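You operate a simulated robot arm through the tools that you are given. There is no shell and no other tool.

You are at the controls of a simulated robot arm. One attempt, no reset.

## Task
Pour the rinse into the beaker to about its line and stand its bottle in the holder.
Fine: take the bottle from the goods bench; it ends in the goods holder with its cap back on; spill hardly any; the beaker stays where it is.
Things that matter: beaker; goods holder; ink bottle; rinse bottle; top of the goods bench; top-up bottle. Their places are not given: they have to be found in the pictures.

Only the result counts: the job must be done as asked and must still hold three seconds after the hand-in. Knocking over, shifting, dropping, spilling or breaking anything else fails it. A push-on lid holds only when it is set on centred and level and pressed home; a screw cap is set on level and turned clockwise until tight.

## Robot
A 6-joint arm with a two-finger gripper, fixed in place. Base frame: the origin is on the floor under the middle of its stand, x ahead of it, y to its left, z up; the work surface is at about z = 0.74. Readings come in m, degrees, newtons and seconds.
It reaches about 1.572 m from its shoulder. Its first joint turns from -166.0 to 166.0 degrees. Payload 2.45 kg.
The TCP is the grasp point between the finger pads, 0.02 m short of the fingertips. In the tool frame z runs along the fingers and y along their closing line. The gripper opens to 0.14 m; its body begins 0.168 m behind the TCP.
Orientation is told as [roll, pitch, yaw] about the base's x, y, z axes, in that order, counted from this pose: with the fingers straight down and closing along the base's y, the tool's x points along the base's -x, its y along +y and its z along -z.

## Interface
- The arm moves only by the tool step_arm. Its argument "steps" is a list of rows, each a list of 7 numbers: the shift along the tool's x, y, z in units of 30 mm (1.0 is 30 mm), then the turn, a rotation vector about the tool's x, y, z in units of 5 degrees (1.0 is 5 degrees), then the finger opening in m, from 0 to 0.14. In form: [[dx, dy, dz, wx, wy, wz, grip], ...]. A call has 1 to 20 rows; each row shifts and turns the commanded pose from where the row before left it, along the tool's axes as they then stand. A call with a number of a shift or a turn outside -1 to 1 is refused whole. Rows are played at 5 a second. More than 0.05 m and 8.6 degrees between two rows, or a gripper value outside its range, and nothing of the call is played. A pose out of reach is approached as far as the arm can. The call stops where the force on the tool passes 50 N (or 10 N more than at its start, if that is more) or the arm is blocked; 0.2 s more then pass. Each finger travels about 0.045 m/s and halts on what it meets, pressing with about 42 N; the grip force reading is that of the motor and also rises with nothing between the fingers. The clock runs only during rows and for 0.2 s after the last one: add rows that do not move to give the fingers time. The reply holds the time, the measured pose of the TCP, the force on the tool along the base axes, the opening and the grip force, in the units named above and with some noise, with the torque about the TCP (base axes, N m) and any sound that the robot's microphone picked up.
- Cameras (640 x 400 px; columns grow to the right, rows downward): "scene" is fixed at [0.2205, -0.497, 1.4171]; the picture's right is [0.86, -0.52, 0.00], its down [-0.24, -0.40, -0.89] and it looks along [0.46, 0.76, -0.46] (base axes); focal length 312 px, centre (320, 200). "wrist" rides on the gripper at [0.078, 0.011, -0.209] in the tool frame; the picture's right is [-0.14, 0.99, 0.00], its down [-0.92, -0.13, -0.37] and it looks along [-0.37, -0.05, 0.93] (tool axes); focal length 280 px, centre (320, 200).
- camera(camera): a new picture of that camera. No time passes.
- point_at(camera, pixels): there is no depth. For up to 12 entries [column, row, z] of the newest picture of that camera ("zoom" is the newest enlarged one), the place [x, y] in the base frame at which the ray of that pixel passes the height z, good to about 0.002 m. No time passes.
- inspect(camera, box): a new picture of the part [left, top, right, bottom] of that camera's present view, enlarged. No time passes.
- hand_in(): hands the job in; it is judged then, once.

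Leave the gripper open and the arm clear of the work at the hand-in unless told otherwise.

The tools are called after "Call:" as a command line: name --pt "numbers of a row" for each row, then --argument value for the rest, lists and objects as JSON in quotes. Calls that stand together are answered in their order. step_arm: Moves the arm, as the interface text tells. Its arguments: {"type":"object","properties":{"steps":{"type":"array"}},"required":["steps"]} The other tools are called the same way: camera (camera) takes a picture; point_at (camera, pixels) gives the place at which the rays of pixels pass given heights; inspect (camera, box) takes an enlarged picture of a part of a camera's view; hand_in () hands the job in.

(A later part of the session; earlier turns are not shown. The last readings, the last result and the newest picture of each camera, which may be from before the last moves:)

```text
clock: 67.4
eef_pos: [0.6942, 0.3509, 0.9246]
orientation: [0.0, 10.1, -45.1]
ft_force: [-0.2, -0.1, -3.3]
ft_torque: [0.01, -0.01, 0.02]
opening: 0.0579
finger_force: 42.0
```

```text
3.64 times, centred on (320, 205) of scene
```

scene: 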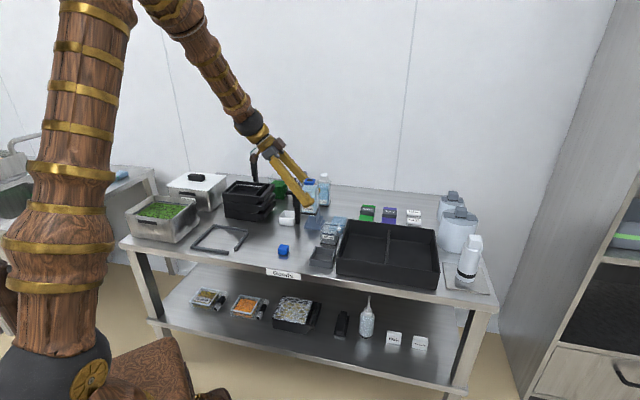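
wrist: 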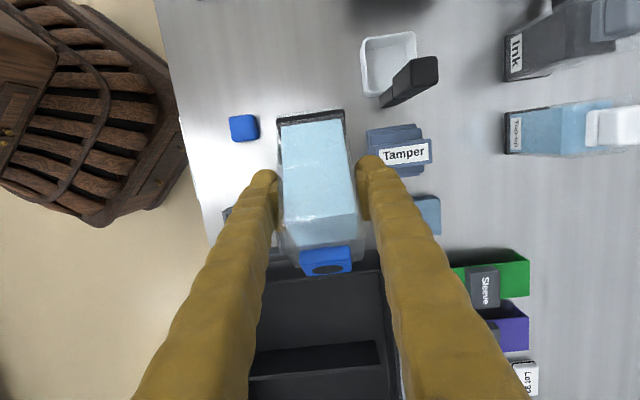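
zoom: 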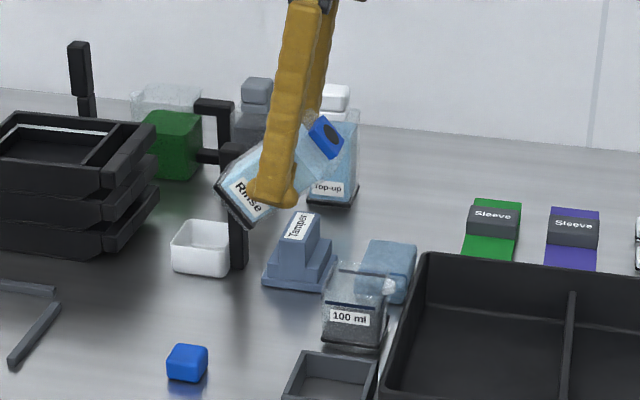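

Tilted 50°, nothing flowing. I lower 7 cm to TCP z about 0.855 so the mouth is just above the beaker.

Call:
step_arm --pt "-0.04 0 0.23 0 0 0 0.045" --pt "-0.081 0 0.46 0 0 0 0.045" --pt "-0.081 0 0.46 0 0 0 0.045" --pt "-0.081 0 0.46 0 0 0 0.045" --pt "-0.081 0 0.46 0 0 0 0.045" --pt "-0.041 0 0.23 0 0 0 0.045" --pt "0 0 0 0 0 0 0.045"

Call:
camera --camera "wrist"

Call:
inspect --camera "scene" --box '[290, 170, 370, 260]'

```text
clock: 69.0
eef_pos: [0.694, 0.3516, 0.8543]
orientation: [0.0, 10.0, -45.0]
ft_force: [-0.1, 0.1, -3.2]
ft_torque: [0.0, 0.0, 0.02]
opening: 0.0575
finger_force: 41.9
```

```text
taken
```

wrist: 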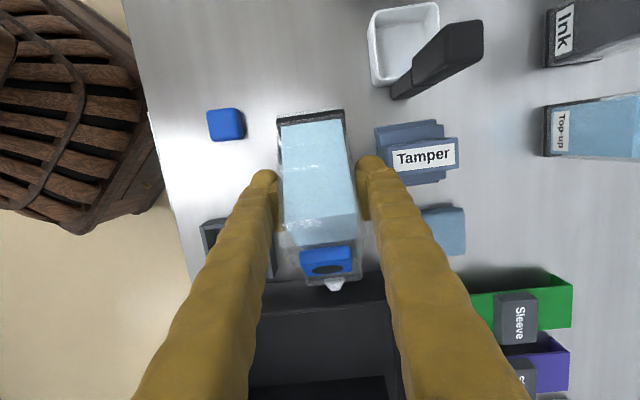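

```text
4.44 times, centred on (330, 215) of scene
```

zoom: 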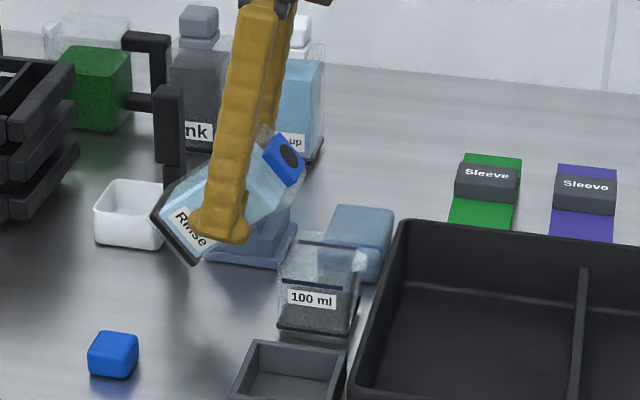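

The mouth projects where I computed (scene (323,205)). I tilt on to 65° and look.

Call:
step_arm --pt "0 0 0 0 0.5 0 0.045" --pt "0 0 0 0 0.7 0 0.045" --pt "0 0 0 0 0.7 0 0.045" --pt "0 0 0 0 0.6 0 0.045" --pt "0 0 0 0 0.5 0 0.045" --pt "0 0 0 0 0 0 0.045"

Call:
inspect --camera "scene" --box '[290, 170, 370, 260]'

Call:
camera --camera "wrist"

```text
clock: 70.4
eef_pos: [0.695, 0.351, 0.855]
orientation: [0.0, 25.2, -45.1]
ft_force: [-0.2, 0.5, -3.4]
ft_torque: [-0.07, 0.01, -0.02]
opening: 0.0575
finger_force: 42.2
```

```text
4.44 times, centred on (330, 215) of scene
```

zoom: 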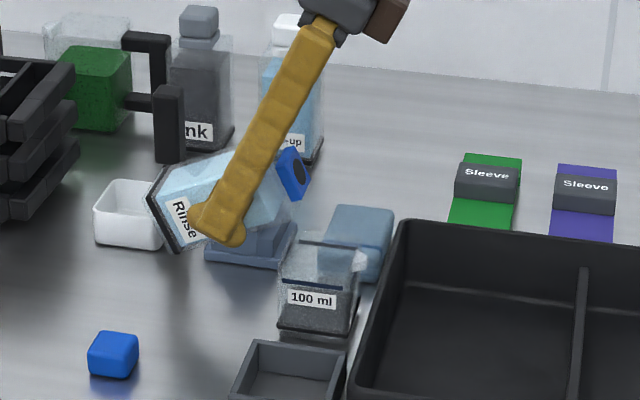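

```text
taken
```

wrist: 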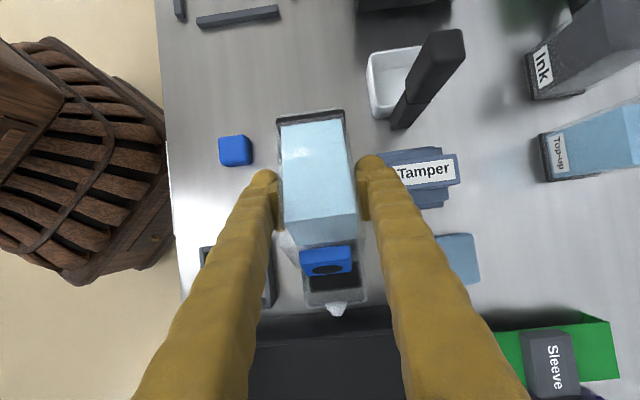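

No flow at 65°. I continue to 70° in small increments and look.

Call:
step_arm --pt "0 0 0 0 0.5 0 0.045" --pt "0 0 0 0 0.5 0 0.045" --pt "0 0 0 0 0 0 0.045"

Call:
inspect --camera "scene" --box '[300, 180, 360, 255]'

Call:
inspect --camera "wrist" --box '[270, 220, 400, 330]'

```text
clock: 71.2
eef_pos: [0.6948, 0.3508, 0.8559]
orientation: [0.0, 30.1, -45.0]
ft_force: [-0.5, -0.8, -3.2]
ft_torque: [-0.03, -0.02, 0.05]
opening: 0.0572
finger_force: 41.9
```

```text
5.33 times, centred on (330, 218) of scene
```

zoom: 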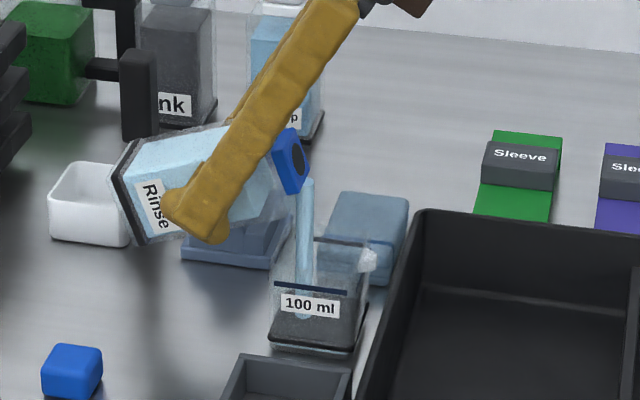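

```text
3.64 times, centred on (335, 275) of wrist
```

zoom: 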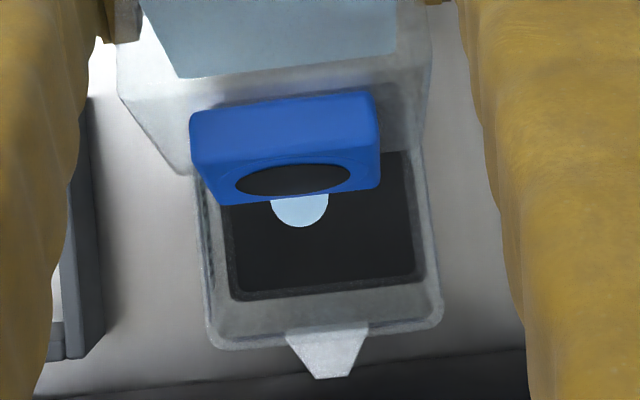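

Flow has started at 70° and the stream lands inside the beaker (scene zoom (300,310); wrist shows it over the dark floor). I hold for 0.6 s and check the level.

Call:
step_arm --pt "0 0 0 0 0 0 0.045" --pt "0 0 0 0 0 0 0.045" --pt "0 0 0 0 0 0 0.045"

Call:
inspect --camera "scene" --box '[310, 205, 350, 255]'

Call:
inspect --camera "wrist" --box '[270, 220, 400, 330]'

```text
clock: 72.0
eef_pos: [0.6951, 0.3512, 0.8552]
orientation: [0.0, 30.0, -45.0]
ft_force: [-0.4, -0.2, -3.5]
ft_torque: [0.01, -0.01, 0.02]
opening: 0.0574
finger_force: 41.6
```

```text
8.00 times, centred on (330, 230) of scene
```

zoom: 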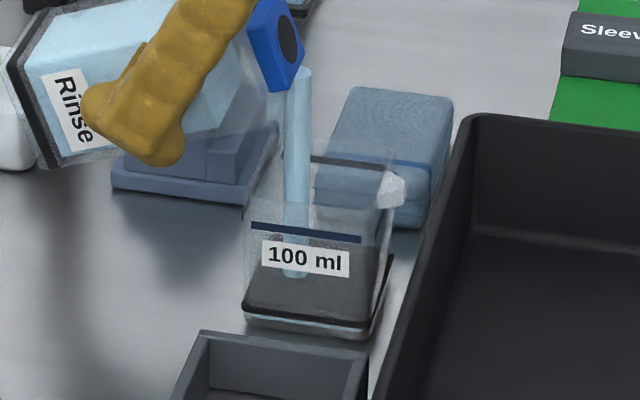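

```text
3.64 times, centred on (335, 275) of wrist
```

zoom: 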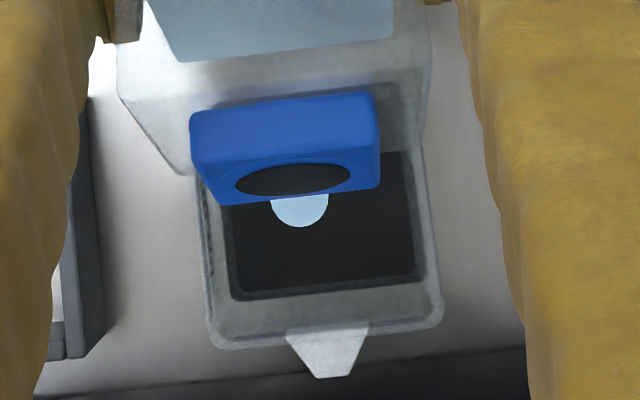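

The stream is steady; the level in the beaker isn't yet readable. I hold 0.8 s more.

Call:
step_arm --pt "0 0 0 0 0 0 0.045" --pt "0 0 0 0 0 0 0.045" --pt "0 0 0 0 0 0 0.045" --pt "0 0 0 0 0 0 0.045"

Call:
inspect --camera "scene" --box '[310, 205, 350, 255]'

Call:
inspect --camera "wrist" --box '[270, 120, 400, 330]'

```text
clock: 73.0
eef_pos: [0.694, 0.3514, 0.8551]
orientation: [0.0, 29.9, -45.1]
ft_force: [0.5, -0.1, -2.1]
ft_torque: [0.03, -0.04, 0.0]
opening: 0.0575
finger_force: 41.8
```

```text
8.00 times, centred on (330, 230) of scene
```

zoom: 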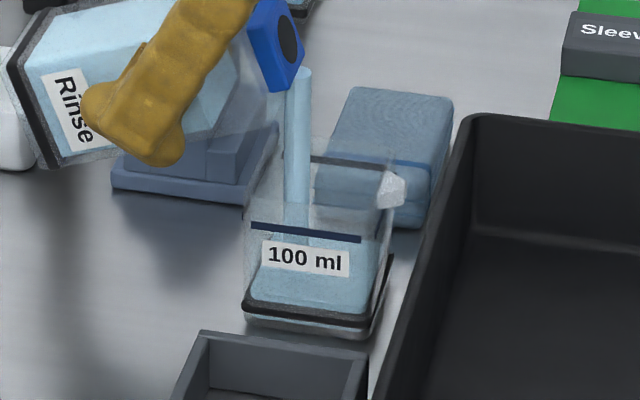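

```text
1.90 times, centred on (335, 225) of wrist
```

zoom: 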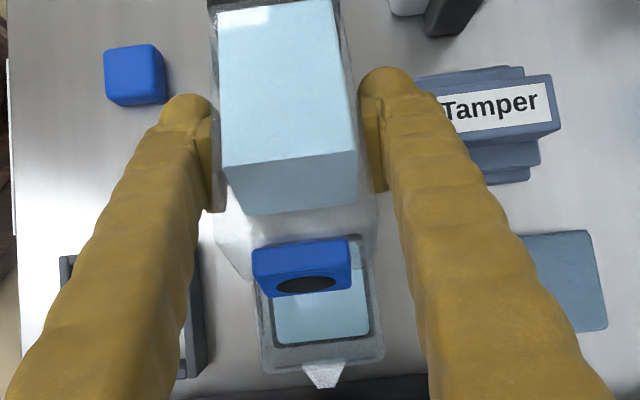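

Liquid now shows in the beaker (roughly the lower fifth). No spill seen. I hold 1 s more and check.

Call:
step_arm --pt "0 0 0 0 0 0 0.045" --pt "0 0 0 0 0 0 0.045" --pt "0 0 0 0 0 0 0.045" --pt "0 0 0 0 0 0 0.045"

Call:
inspect --camera "scene" --box '[315, 215, 345, 250]'

Call:
inspect --camera "wrist" --box '[270, 220, 400, 330]'

```text
clock: 74.0
eef_pos: [0.6946, 0.3513, 0.854]
orientation: [0.0, 30.0, -45.0]
ft_force: [-0.3, -0.4, -2.4]
ft_torque: [-0.02, -0.04, 0.01]
opening: 0.0573
finger_force: 42.3
```

```text
11.43 times, centred on (330, 232) of scene
```

zoom: 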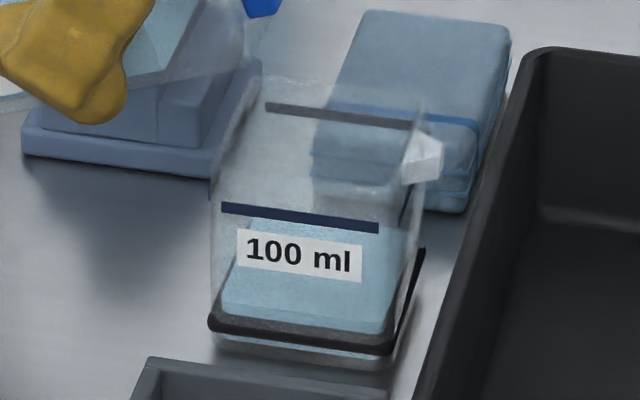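

```text
3.64 times, centred on (335, 275) of wrist
```

zoom: 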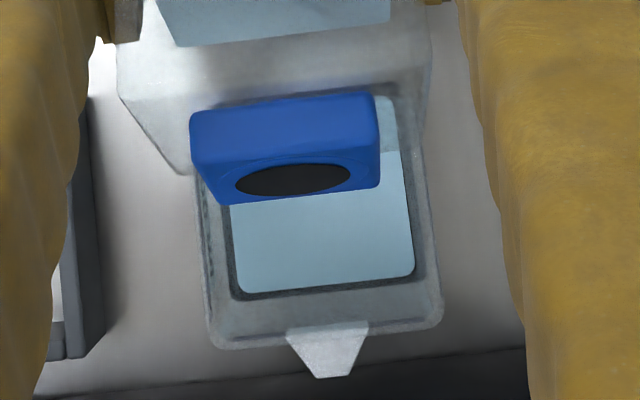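

The stream has run dry at 70° (level self-limits). I tilt 4° more and hold about 1 s.

Call:
step_arm --pt "0 0 0 0 0.4 0 0.045" --pt "0 0 0 0 0.4 0 0.045" --pt "0 0 0 0 0 0 0.045" --pt "0 0 0 0 0 0 0.045" --pt "0 0 0 0 0 0 0.045" --pt "0 0 0 0 0 0 0.045"

Call:
inspect --camera "scene" --box '[315, 215, 345, 250]'

Call:
inspect --camera "wrist" --box '[270, 220, 400, 330]'

```text
clock: 75.4
eef_pos: [0.6939, 0.3515, 0.855]
orientation: [0.0, 34.0, -45.0]
ft_force: [0.7, 0.1, -3.4]
ft_torque: [-0.02, -0.01, 0.0]
opening: 0.0574
finger_force: 42.1
```

```text
11.43 times, centred on (330, 232) of scene
```

zoom: 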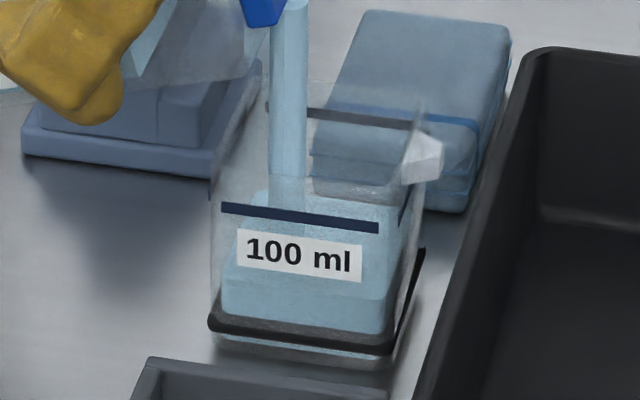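

```text
3.64 times, centred on (335, 275) of wrist
```

zoom: 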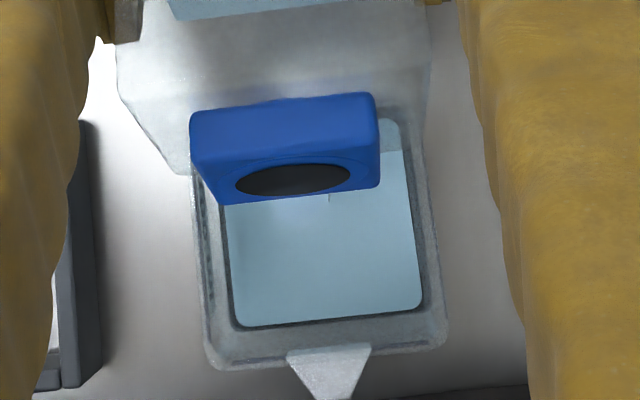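

Stream running and the level is now about 40–45% of the way to the line (front edge near y 265 vs line y 210, floor y 315). I hold 0.6 s more.

Call:
step_arm --pt "0 0 0 0 0 0 0.045" --pt "0 0 0 0 0 0 0.045"

Call:
inspect --camera "scene" --box '[317, 218, 343, 248]'

Call:
inspect --camera "wrist" --box '[270, 220, 400, 330]'

```text
clock: 76.0
eef_pos: [0.6945, 0.3498, 0.8555]
orientation: [0.0, 34.0, -45.0]
ft_force: [-0.3, 0.2, -3.2]
ft_torque: [0.0, -0.03, -0.02]
opening: 0.0576
finger_force: 41.6
```

```text
13.33 times, centred on (330, 233) of scene
```

zoom: 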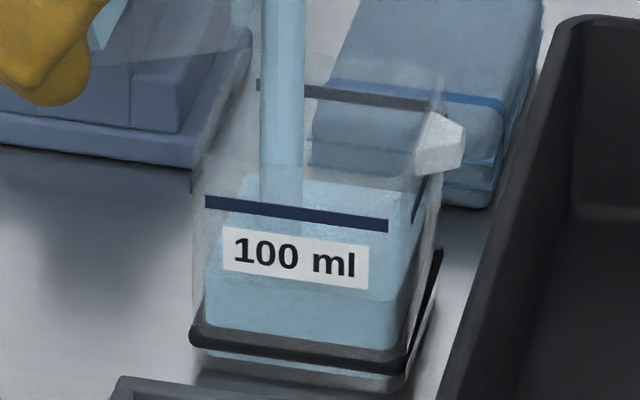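

```text
3.64 times, centred on (335, 275) of wrist
```

zoom: 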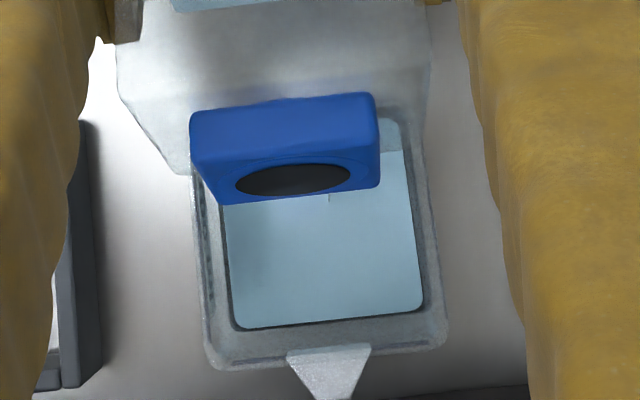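

Slowly rising (front surface edge around y 270–295 in this zoom; line at 200–225). I hold 0.8 s more.

Call:
step_arm --pt "0 0 0 0 0 0 0.045" --pt "0 0 0 0 0 0 0.045" --pt "0 0 0 0 0 0 0.045"

Call:
inspect --camera "scene" --box '[317, 218, 343, 248]'

Call:
inspect --camera "wrist" --box '[270, 220, 400, 330]'

```text
clock: 76.8
eef_pos: [0.6945, 0.352, 0.8548]
orientation: [-0.1, 33.9, -45.0]
ft_force: [0.3, 0.2, -3.4]
ft_torque: [-0.02, -0.03, 0.03]
opening: 0.0574
finger_force: 42.1
```

```text
13.33 times, centred on (330, 233) of scene
```

zoom: 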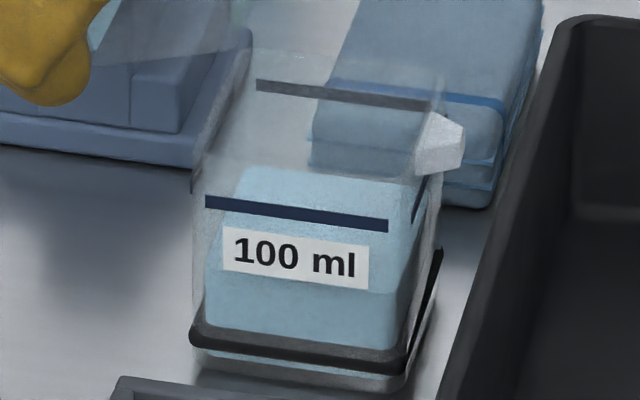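

```text
3.64 times, centred on (335, 275) of wrist
```

zoom: 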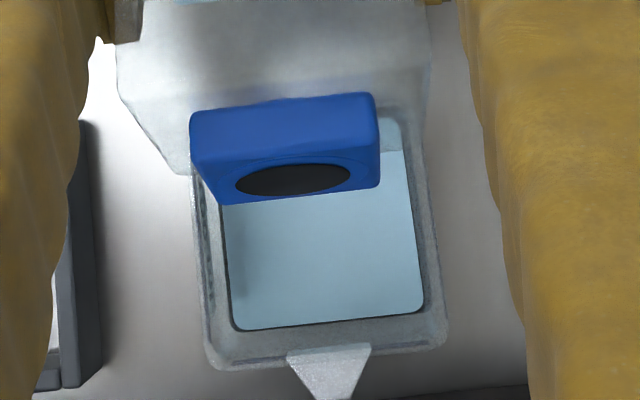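

The stream stopped again at 74°; the level sits around 52–55% of the way to the line (self-limiting about 8 ml per degree). I tilt 3° more to 77° and wait until it runs out.

Call:
step_arm --pt "0 0 0 0 0.3 0 0.045" --pt "0 0 0 0 0.3 0 0.045" --pt "0 0 0 0 0 0 0.045" --pt "0 0 0 0 0 0 0.045" --pt "0 0 0 0 0 0 0.045" --pt "0 0 0 0 0 0 0.045" --pt "0 0 0 0 0 0 0.045" --pt "0 0 0 0 0 0 0.045" --pt "0 0 0 0 0 0 0.045"

Call:
inspect --camera "scene" --box '[317, 218, 343, 248]'

Call:
inspect --camera "wrist" --box '[270, 220, 400, 330]'

```text
clock: 78.8
eef_pos: [0.6955, 0.3519, 0.8549]
orientation: [0.1, 37.0, -45.1]
ft_force: [0.3, -0.7, -3.6]
ft_torque: [-0.01, 0.01, -0.03]
opening: 0.0575
finger_force: 41.5
```

```text
13.33 times, centred on (330, 233) of scene
```

zoom: 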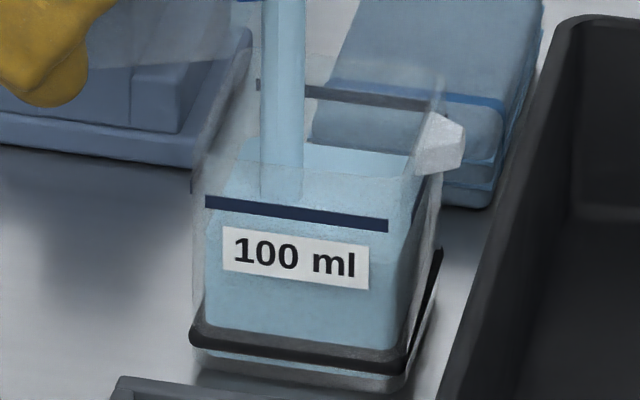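

```text
3.64 times, centred on (335, 275) of wrist
```

zoom: 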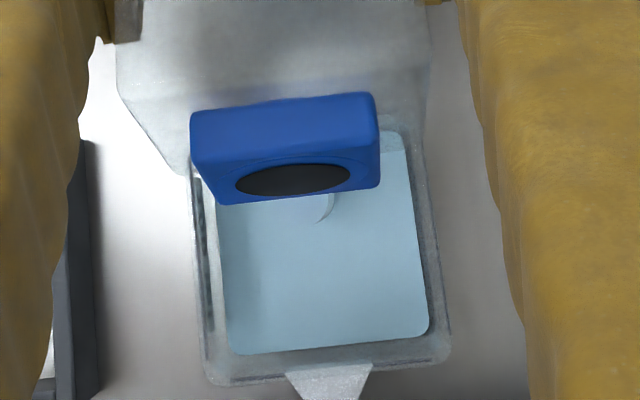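

Still running; the surface's back edge rose from y 168 to 137 (target about 95, front edge to meet the line). About 75%. I hold 0.8 s more.

Call:
step_arm --pt "0 0 0 0 0 0 0.045" --pt "0 0 0 0 0 0 0.045" --pt "0 0 0 0 0 0 0.045"

Call:
inspect --camera "scene" --box '[317, 218, 343, 248]'

Call:
inspect --camera "wrist" --box '[270, 220, 400, 330]'

```text
clock: 79.6
eef_pos: [0.6951, 0.3513, 0.8554]
orientation: [0.0, 37.0, -45.0]
ft_force: [0.1, -0.6, -3.1]
ft_torque: [0.0, 0.0, -0.01]
opening: 0.0573
finger_force: 41.8
```

```text
13.33 times, centred on (330, 233) of scene
```

zoom: 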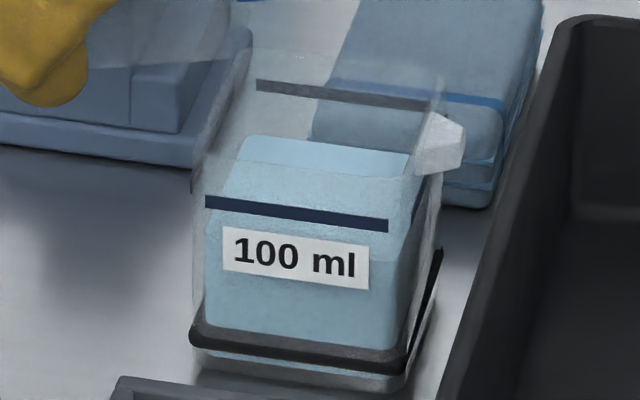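

```text
3.64 times, centred on (335, 275) of wrist
```

zoom: 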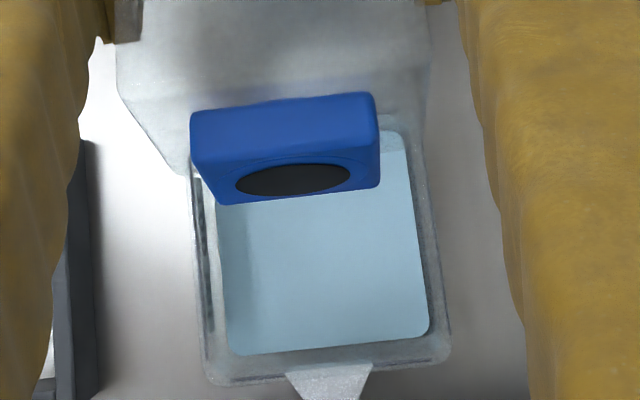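

Stopped at 77°. The surface is still about 10–13 mm (roughly 25–30 ml) below the line. I tilt 3° more to 80° and wait.

Call:
step_arm --pt "0 0 0 0 0.3 0 0.045" --pt "0 0 0 0 0.3 0 0.045" --pt "0 0 0 0 0 0 0.045" --pt "0 0 0 0 0 0 0.045" --pt "0 0 0 0 0 0 0.045" --pt "0 0 0 0 0 0 0.045"

Call:
inspect --camera "scene" --box '[317, 218, 343, 248]'

Call:
inspect --camera "wrist" --box '[270, 220, 400, 330]'

```text
clock: 81.0
eef_pos: [0.6947, 0.3503, 0.8548]
orientation: [0.1, 40.0, -45.1]
ft_force: [0.0, 0.9, -2.7]
ft_torque: [-0.05, -0.01, 0.01]
opening: 0.0572
finger_force: 42.0
```

```text
13.33 times, centred on (330, 233) of scene
```

zoom: 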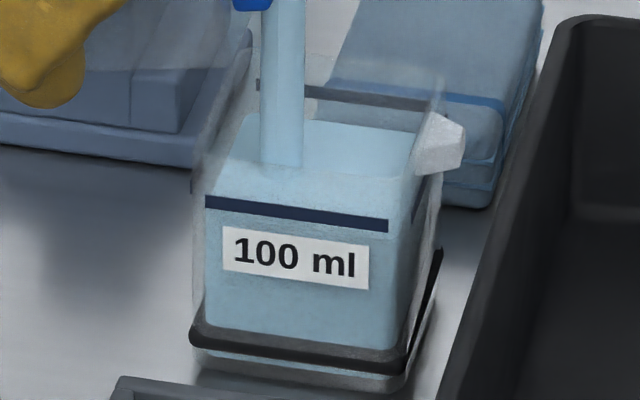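

```text
3.64 times, centred on (335, 275) of wrist
```

zoom: 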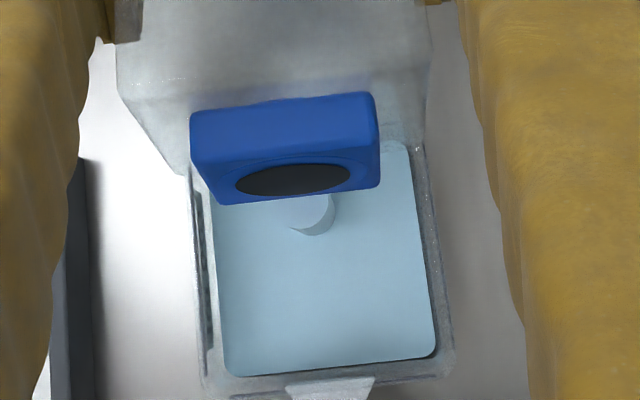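

Close: the back edge of the surface is now y about 121 at mid (back line about 93), front edge close to the front line; still flowing. Hold 0.4 s more.

Call:
step_arm --pt "0 0 0 0 0 0 0.045" --pt "0 0 0 0 0 0 0.045"

Call:
inspect --camera "scene" --box '[317, 218, 343, 248]'

Call:
inspect --camera "wrist" --box '[270, 220, 400, 330]'

```text
clock: 81.6
eef_pos: [0.6948, 0.3524, 0.8547]
orientation: [0.0, 40.0, -45.0]
ft_force: [-0.1, 1.1, -2.5]
ft_torque: [-0.01, -0.02, 0.02]
opening: 0.0573
finger_force: 42.5
```

```text
13.33 times, centred on (330, 233) of scene
```

zoom: 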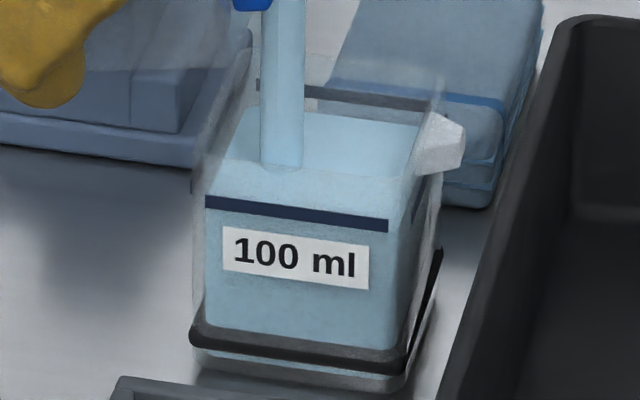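

```text
3.64 times, centred on (335, 275) of wrist
```

zoom: 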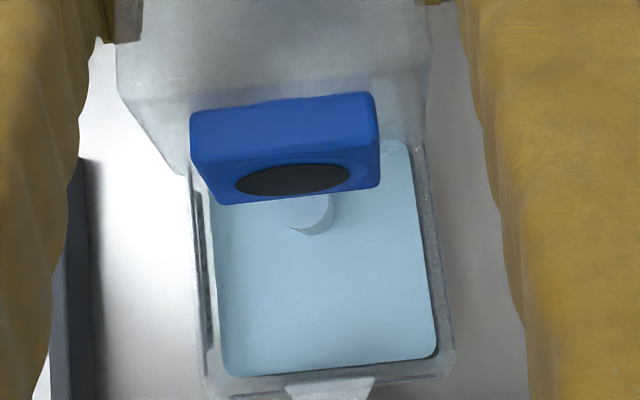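

The surface is about at the line (front edge at the line, back edge within about 4 mm). I tilt back quickly 20° to stop the flow, staying above the beaker, and check.

Call:
step_arm --pt "0 0 0 0 -0.8 0 0.045" --pt "0 0 0 0 -1 0 0.045" --pt "0 0 0 0 -1 0 0.045" --pt "0 0 0 0 -0.8 0 0.045" --pt "0 0 0 0 -0.4 0 0.045" --pt "0 0 0 0 0 0 0.045" --pt "0 0 0 0 0 0 0.045"

Call:
inspect --camera "scene" --box '[317, 218, 343, 248]'

Call:
inspect --camera "wrist" --box '[270, 220, 400, 330]'

Call:
inspect --camera "scene" --box '[270, 170, 370, 270]'

```text
clock: 83.2
eef_pos: [0.6945, 0.3509, 0.8552]
orientation: [0.0, 20.0, -45.0]
ft_force: [-0.4, 0.8, -2.6]
ft_torque: [0.03, -0.02, 0.02]
opening: 0.0574
finger_force: 42.0
```

```text
13.33 times, centred on (330, 233) of scene
```

zoom: 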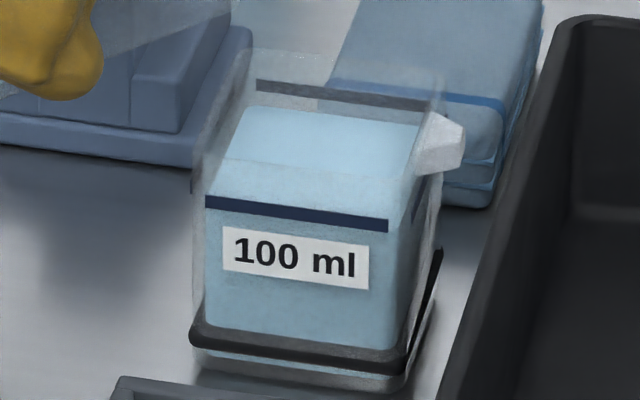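

```text
3.64 times, centred on (335, 275) of wrist
```

zoom: 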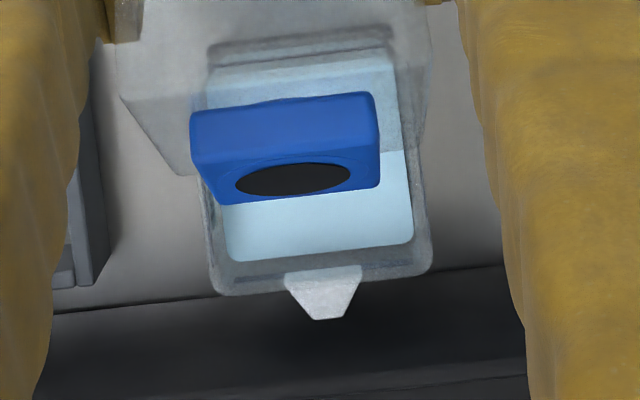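

```text
4.00 times, centred on (320, 220) of scene
```

zoom: 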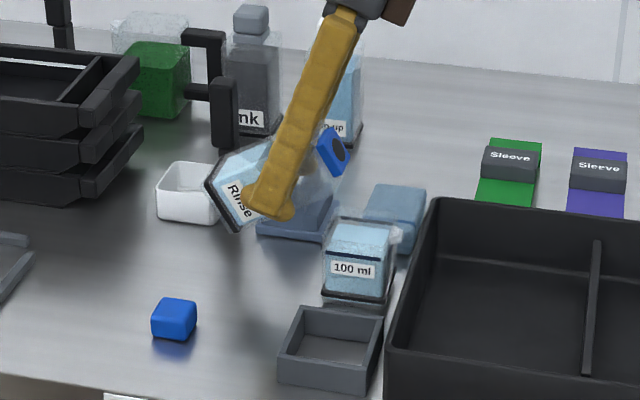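

Flow stopped, no drips visible on the bench. I measure the surface's height: rays of the surface's back corners (zoom (247,107),(420,125)) and the back line ends, at candidate heights.

Call:
inspect --camera "scene" --box '[319, 218, 341, 246]'

Call:
point_at --camera "scene" --pixels '[[324.5, 226.0, 0.79], [337.5, 227.4, 0.79], [324.5, 226.0, 0.797], [337.5, 227.4, 0.797], [325.3, 224.4, 0.797], [338.2, 225.7, 0.797], [321.4, 233.1, 0.797], [335, 234.8, 0.797]]'

```text
14.29 times, centred on (330, 232) of scene
```

zoom: 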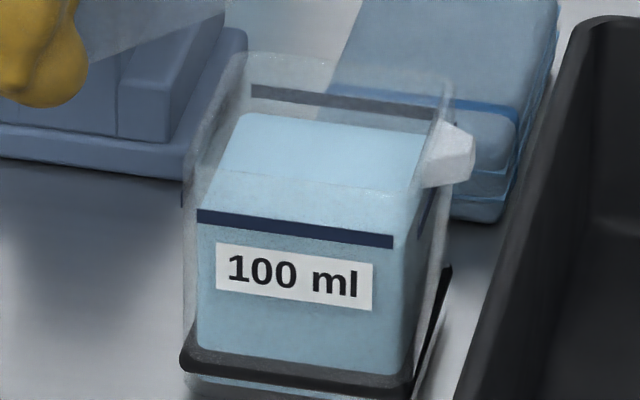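

```text
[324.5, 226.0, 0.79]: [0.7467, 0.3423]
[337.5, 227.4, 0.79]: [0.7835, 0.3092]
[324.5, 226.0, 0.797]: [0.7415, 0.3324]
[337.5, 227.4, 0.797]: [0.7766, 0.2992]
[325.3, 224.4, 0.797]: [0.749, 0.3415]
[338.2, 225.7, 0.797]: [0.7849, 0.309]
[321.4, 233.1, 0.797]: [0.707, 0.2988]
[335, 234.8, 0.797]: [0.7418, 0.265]
```

The level is about 4–5 mm below the line (roughly 90%). I tilt back to 80° for a moment to add the rest, then check.

Call:
step_arm --pt "0 0 0 0 1 0 0.045" --pt "0 0 0 0 1 0 0.045" --pt "0 0 0 0 1 0 0.045" --pt "0 0 0 0 0.6 0 0.045" --pt "0 0 0 0 0.4 0 0.045" --pt "0 0 0 0 0 0 0.045" --pt "0 0 0 0 0 0 0.045" --pt "0 0 0 0 0 0 0.045"

Call:
inspect --camera "scene" --box '[319, 218, 341, 246]'

Call:
inspect --camera "wrist" --box '[270, 220, 400, 330]'

```text
clock: 85.0
eef_pos: [0.6955, 0.3507, 0.8552]
orientation: [0.1, 40.0, -45.0]
ft_force: [0.5, 0.4, -2.3]
ft_torque: [-0.02, -0.05, 0.0]
opening: 0.0574
finger_force: 41.9
```

```text
14.29 times, centred on (330, 232) of scene
```

zoom: 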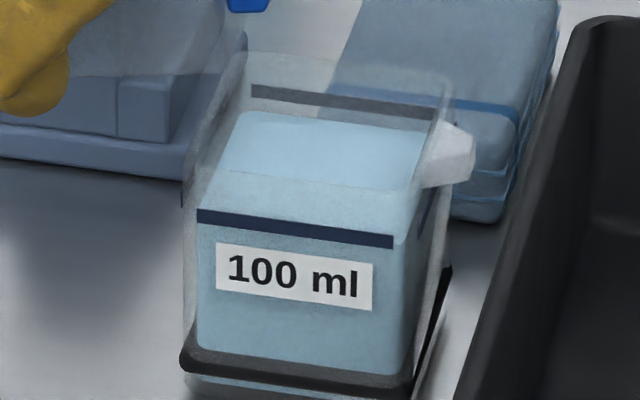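

```text
3.64 times, centred on (335, 275) of wrist
```

zoom: 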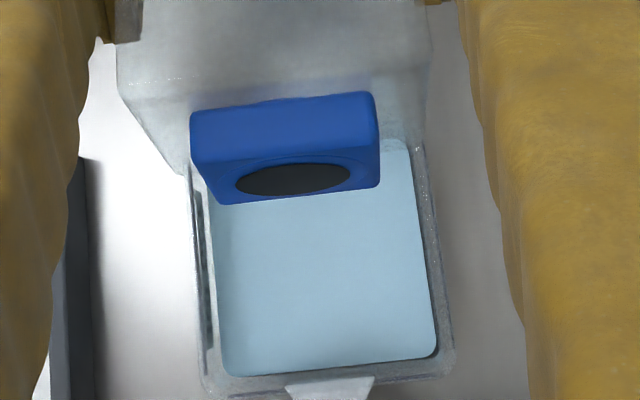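

At 80° it's already run out. I add 1.2° and wait about 1.2 s.

Call:
step_arm --pt "0 0 0 0 0.24 0 0.045" --pt "0 0 0 0 0 0 0.045" --pt "0 0 0 0 0 0 0.045" --pt "0 0 0 0 0 0 0.045" --pt "0 0 0 0 0 0 0.045" --pt "0 0 0 0 0 0 0.045"

Call:
inspect --camera "scene" --box '[319, 218, 341, 246]'

Call:
inspect --camera "wrist" --box '[270, 220, 400, 330]'

```text
clock: 86.4
eef_pos: [0.6951, 0.3511, 0.8545]
orientation: [0.1, 41.2, -45.0]
ft_force: [0.4, -0.4, -2.3]
ft_torque: [-0.02, -0.02, -0.01]
opening: 0.0575
finger_force: 42.0
```

```text
14.29 times, centred on (330, 232) of scene
```

zoom: 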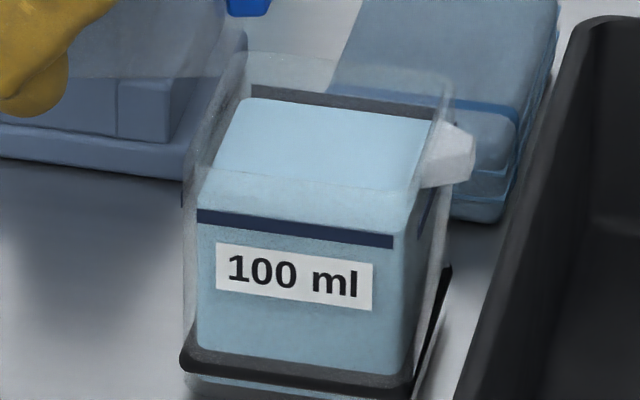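

```text
3.64 times, centred on (335, 275) of wrist
```

zoom: 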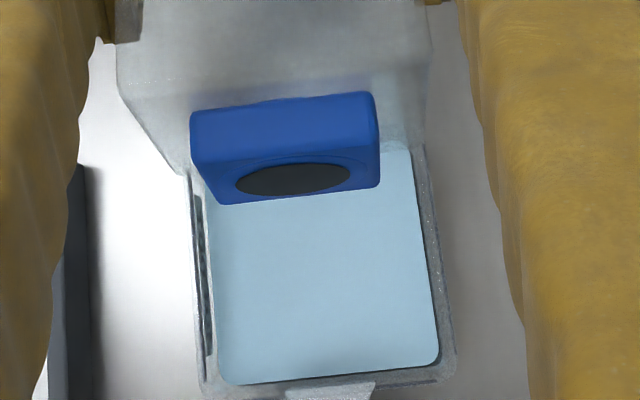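

The surface's back edge now meets the back line's lower edge and the stream has stopped: filled to the line. I tilt back 31° first.

Call:
step_arm --pt "0 0 0 0 -0.6 0 0.045" --pt "0 0 0 0 -1 0 0.045" --pt "0 0 0 0 -1 0 0.045" --pt "0 0 0 0 -1 0 0.045" --pt "0 0 0 0 -1 0 0.045" --pt "0 0 0 0 -1 0 0.045" --pt "0 0 0 0 -0.64 0 0.045" --pt "0 0 0 0 0 0 0.045"

Call:
inspect --camera "scene" --box '[319, 218, 341, 246]'

Call:
inspect --camera "scene" --box '[270, 170, 370, 270]'

```text
clock: 88.2
eef_pos: [0.6947, 0.3507, 0.8541]
orientation: [-0.1, 10.0, -45.0]
ft_force: [0.5, -0.2, -2.1]
ft_torque: [-0.05, -0.04, 0.0]
opening: 0.0574
finger_force: 42.4
```

```text
14.29 times, centred on (330, 232) of scene
```

zoom: 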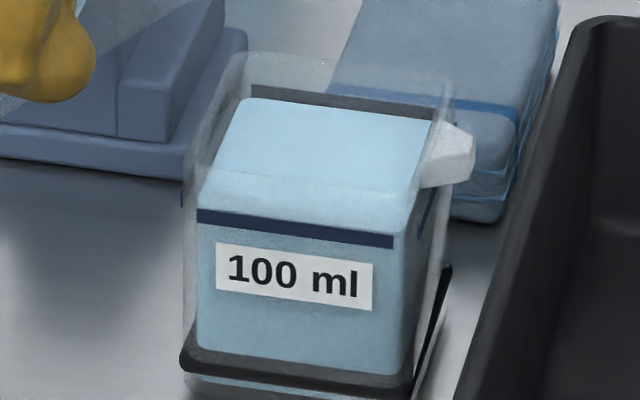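

```text
4.00 times, centred on (320, 220) of scene
```

zoom: 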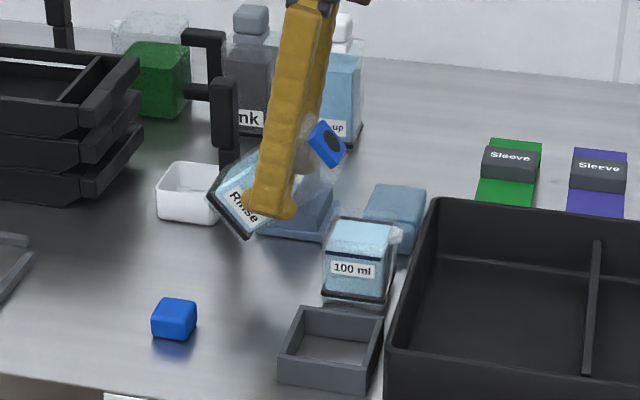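

The level holds at the line. I raise the bottle 7 cm, then bring it upright.

Call:
step_arm --pt "0.041 0 -0.23 0 0 0 0.045" --pt "0.081 0 -0.46 0 0 0 0.045" --pt "0.081 0 -0.46 0 0 0 0.045" --pt "0.081 0 -0.46 0 0 0 0.045" --pt "0.081 0 -0.46 0 0 0 0.045" --pt "0.04 0 -0.23 0 0 0 0.045" --pt "0 0 0 0 -0.5 0 0.045" --pt "0 0 0 0 -1 0 0.045" --pt "0 0 0 0 -1 0 0.045" --pt "0 0 0 0 -1 0 0.045" --pt "0 0 0 0 -1 0 0.045" --pt "0 0 0 0 -1 0 0.045" --pt "0 0 0 0 -1 0 0.045" --pt "0 0 0 0 -1 0 0.045" --pt "0 0 0 0 -1 0 0.045" --pt "0 0 0 0 -1 0 0.045" --pt "0 0 0 0 -0.5 0 0.045" --pt "0 0 0 0 0 0 0.045"

Call:
camera --camera "wrist"

Call:
inspect --camera "scene" --box '[260, 160, 370, 270]'

```text
clock: 92.0
eef_pos: [0.6952, 0.3511, 0.9253]
orientation: [0.1, -40.0, -45.0]
ft_force: [0.1, 0.2, -1.4]
ft_torque: [0.04, -0.04, -0.01]
opening: 0.0574
finger_force: 42.1
```

```text
taken
```

wrist: 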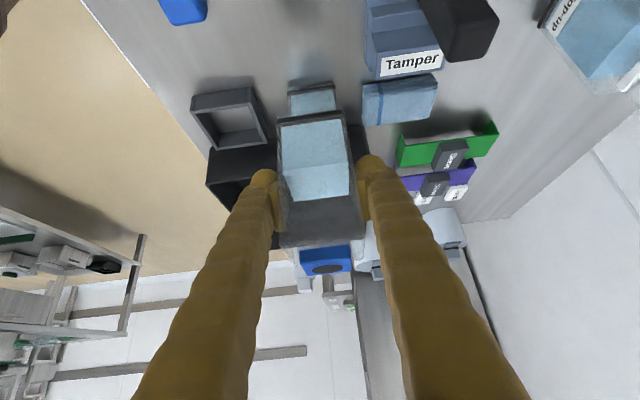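

```text
3.64 times, centred on (315, 215) of scene
```

zoom: 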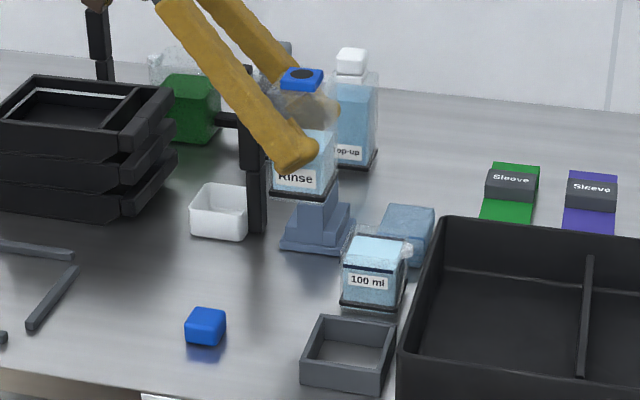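

The bottle is upright, no slip in the grip (collar still at wrist (326,262)). I carry it back along the reverse path to above the holder.

Call:
step_arm --pt "-0.107 -0.22 0.09 0 0 0 0.045" --pt "-0.143 -0.293 0.12 0 0 0 0.045" --pt "-0.179 -0.367 0.15 0 0 0 0.045" --pt "-0.214 -0.44 0.18 0 0 0 0.045" --pt "-0.232 -0.477 0.195 0 0 0 0.045" --pt "-0.232 -0.477 0.195 0 0 0 0.045" --pt "-0.232 -0.477 0.195 0 0 0 0.045" --pt "-0.214 -0.44 0.18 0 0 0 0.045" --pt "-0.143 -0.293 0.12 0 0 0 0.045" --pt "-0.089 -0.213 0.075 0 0 0 0.045" --pt "0 0 0 0 0 0 0.045" --pt "0 0 0 0 0 0 0.045"

Call:
camera --camera "wrist"

Call:
inspect --camera "wrist" --box '[250, 0, 370, 130]'

Call:
inspect --camera "scene" --box '[300, 195, 350, 275]'

```text
clock: 94.6
eef_pos: [0.6663, 0.2219, 0.9248]
orientation: [0.2, -39.9, -45.0]
ft_force: [-0.5, -0.5, -2.5]
ft_torque: [-0.03, 0.02, -0.01]
opening: 0.0573
finger_force: 42.3
```

```text
taken
```

wrist: 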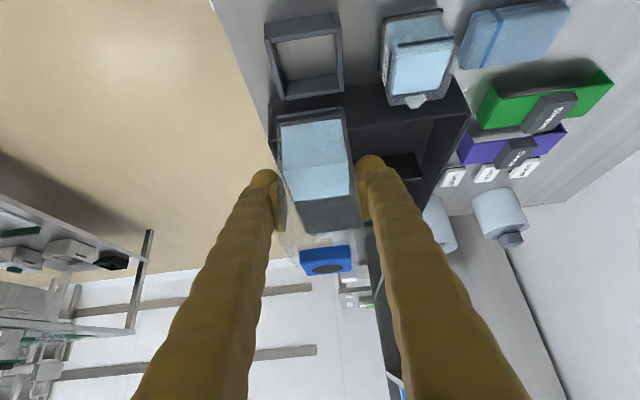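

```text
3.08 times, centred on (310, 65) of wrist
```

zoom: 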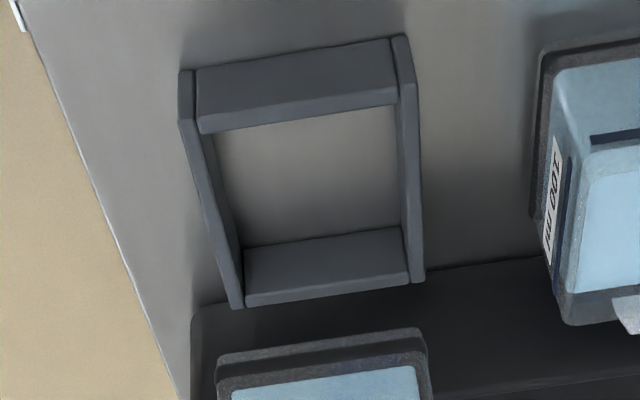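

```text
5.00 times, centred on (325, 235) of scene
```

zoom: 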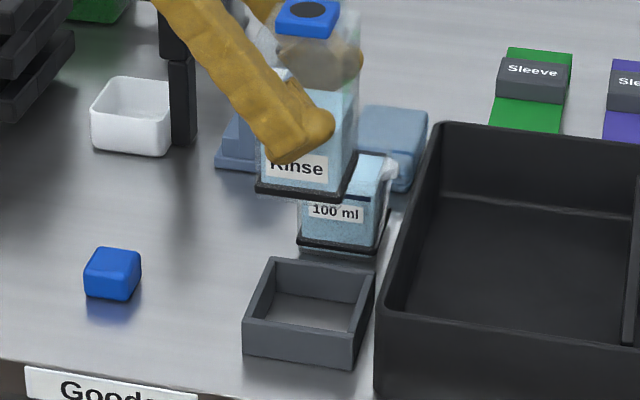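

Pose matches the post-lift pose. I lower it straight down the way it was lifted: first 8 cm, then look.

Call:
step_arm --pt "0.214 0 0.255 0 0 0 0.045" --pt "0.321 0 0.383 0 0 0 0.045" --pt "0.429 0 0.511 0 0 0 0.045" --pt "0.321 0 0.383 0 0 0 0.045" --pt "0.214 0 0.255 0 0 0 0.045" --pt "0.107 0 0.128 0 0 0 0.045" --pt "0 0 0 0 0 0 0.045"

Call:
camera --camera "wrist"

Call:
inspect --camera "wrist" --box '[250, 70, 370, 190]'

Call:
inspect --camera "scene" --box '[300, 220, 350, 275]'

```text
clock: 96.2
eef_pos: [0.6659, 0.2226, 0.8495]
orientation: [0.0, -40.0, -45.0]
ft_force: [0.1, -0.6, -3.2]
ft_torque: [0.0, 0.01, -0.01]
opening: 0.0576
finger_force: 41.5
```

```text
taken
```

wrist: 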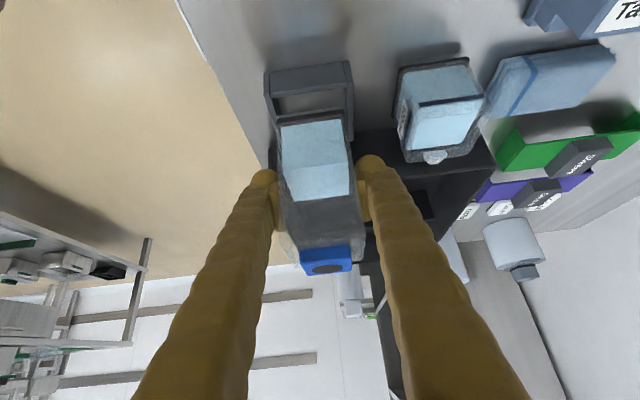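

```text
3.33 times, centred on (310, 130) of wrist
```

zoom: 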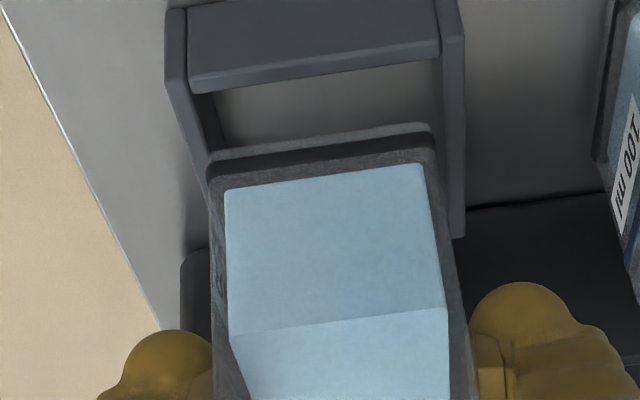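

```text
7.27 times, centred on (325, 248) of scene
```

zoom: 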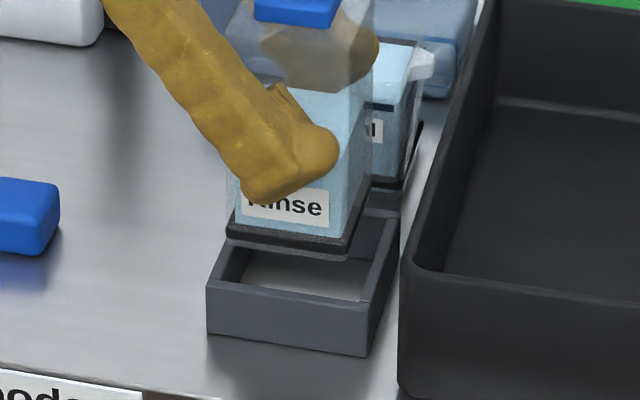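

Aligned like before. I lower 4 cm in 5 mm steps.

Call:
step_arm --pt "0.107 0 0.128 0 0 0 0.045" --pt "0.107 0 0.128 0 0 0 0.045" --pt "0.107 0 0.128 0 0 0 0.045" --pt "0.107 0 0.128 0 0 0 0.045" --pt "0.107 0 0.128 0 0 0 0.045" --pt "0.107 0 0.128 0 0 0 0.045" --pt "0.107 0 0.128 0 0 0 0.045" --pt "0.107 0 0.128 0 0 0 0.045" --pt "0 0 0 0 0 0 0.045"

Call:
inspect --camera "scene" --box '[300, 220, 350, 275]'

```text
clock: 98.2
eef_pos: [0.6655, 0.2232, 0.8096]
orientation: [0.1, -40.1, -45.0]
ft_force: [-0.9, 0.9, -2.2]
ft_torque: [0.02, -0.03, -0.01]
opening: 0.0574
finger_force: 41.7
```

```text
7.27 times, centred on (325, 248) of scene
```

zoom: 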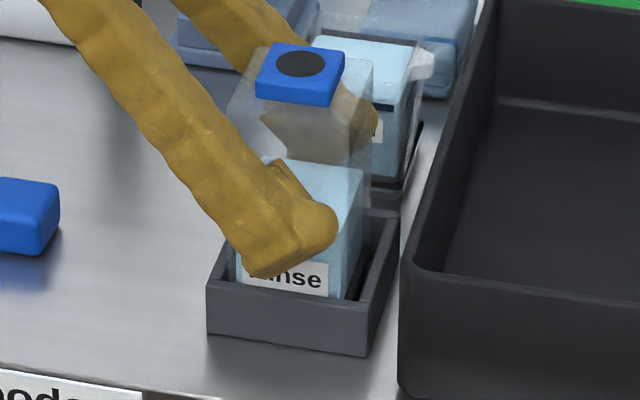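

4–5 mm to go. I lower in 1.5 mm steps.

Call:
step_arm --pt "0.032 0 0.038 0 0 0 0.045" --pt "0.032 0 0.038 0 0 0 0.045" --pt "0.021 0 0.026 0 0 0 0.045" --pt "0 0 0 0 0 0 0.045"

```text
clock: 99.2
eef_pos: [0.6665, 0.2224, 0.8048]
orientation: [0.1, -40.0, -45.0]
ft_force: [-0.6, 0.4, -0.4]
ft_torque: [0.12, 0.0, 0.02]
opening: 0.0575
finger_force: 41.8
```

The weight is off the gripper (-0.4 N): the bottle stands. I release to 0.068.

Call:
step_arm --pt "0 0 0 0 0 0 0.06" --pt "0 0 0 0 0 0 0.065" --pt "0 0 0 0 0 0 0.068" --pt "0 0 0 0 0 0 0.068"

Call:
camera --camera "wrist"

Call:
inspect --camera "scene" --box '[290, 210, 350, 275]'

```text
clock: 100.2
eef_pos: [0.6664, 0.2224, 0.8062]
orientation: [0.1, -40.1, -44.9]
ft_force: [-0.9, -0.3, 0.3]
ft_torque: [0.01, 0.02, 0.01]
opening: 0.0681
finger_force: 0.1
```

```text
taken
```

wrist: 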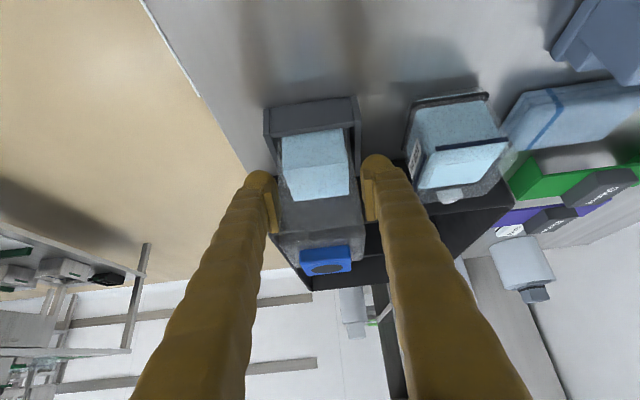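

```text
6.15 times, centred on (320, 242) of scene
```

zoom: 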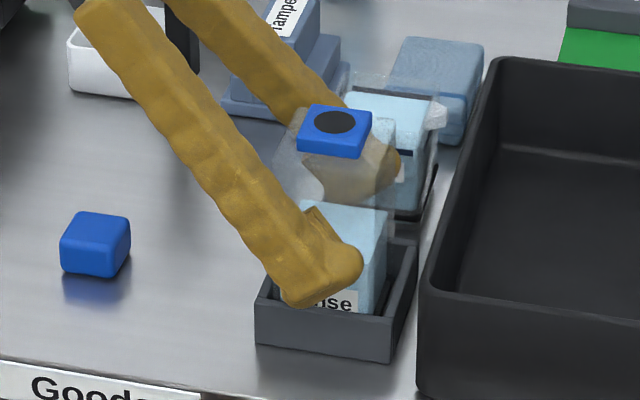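

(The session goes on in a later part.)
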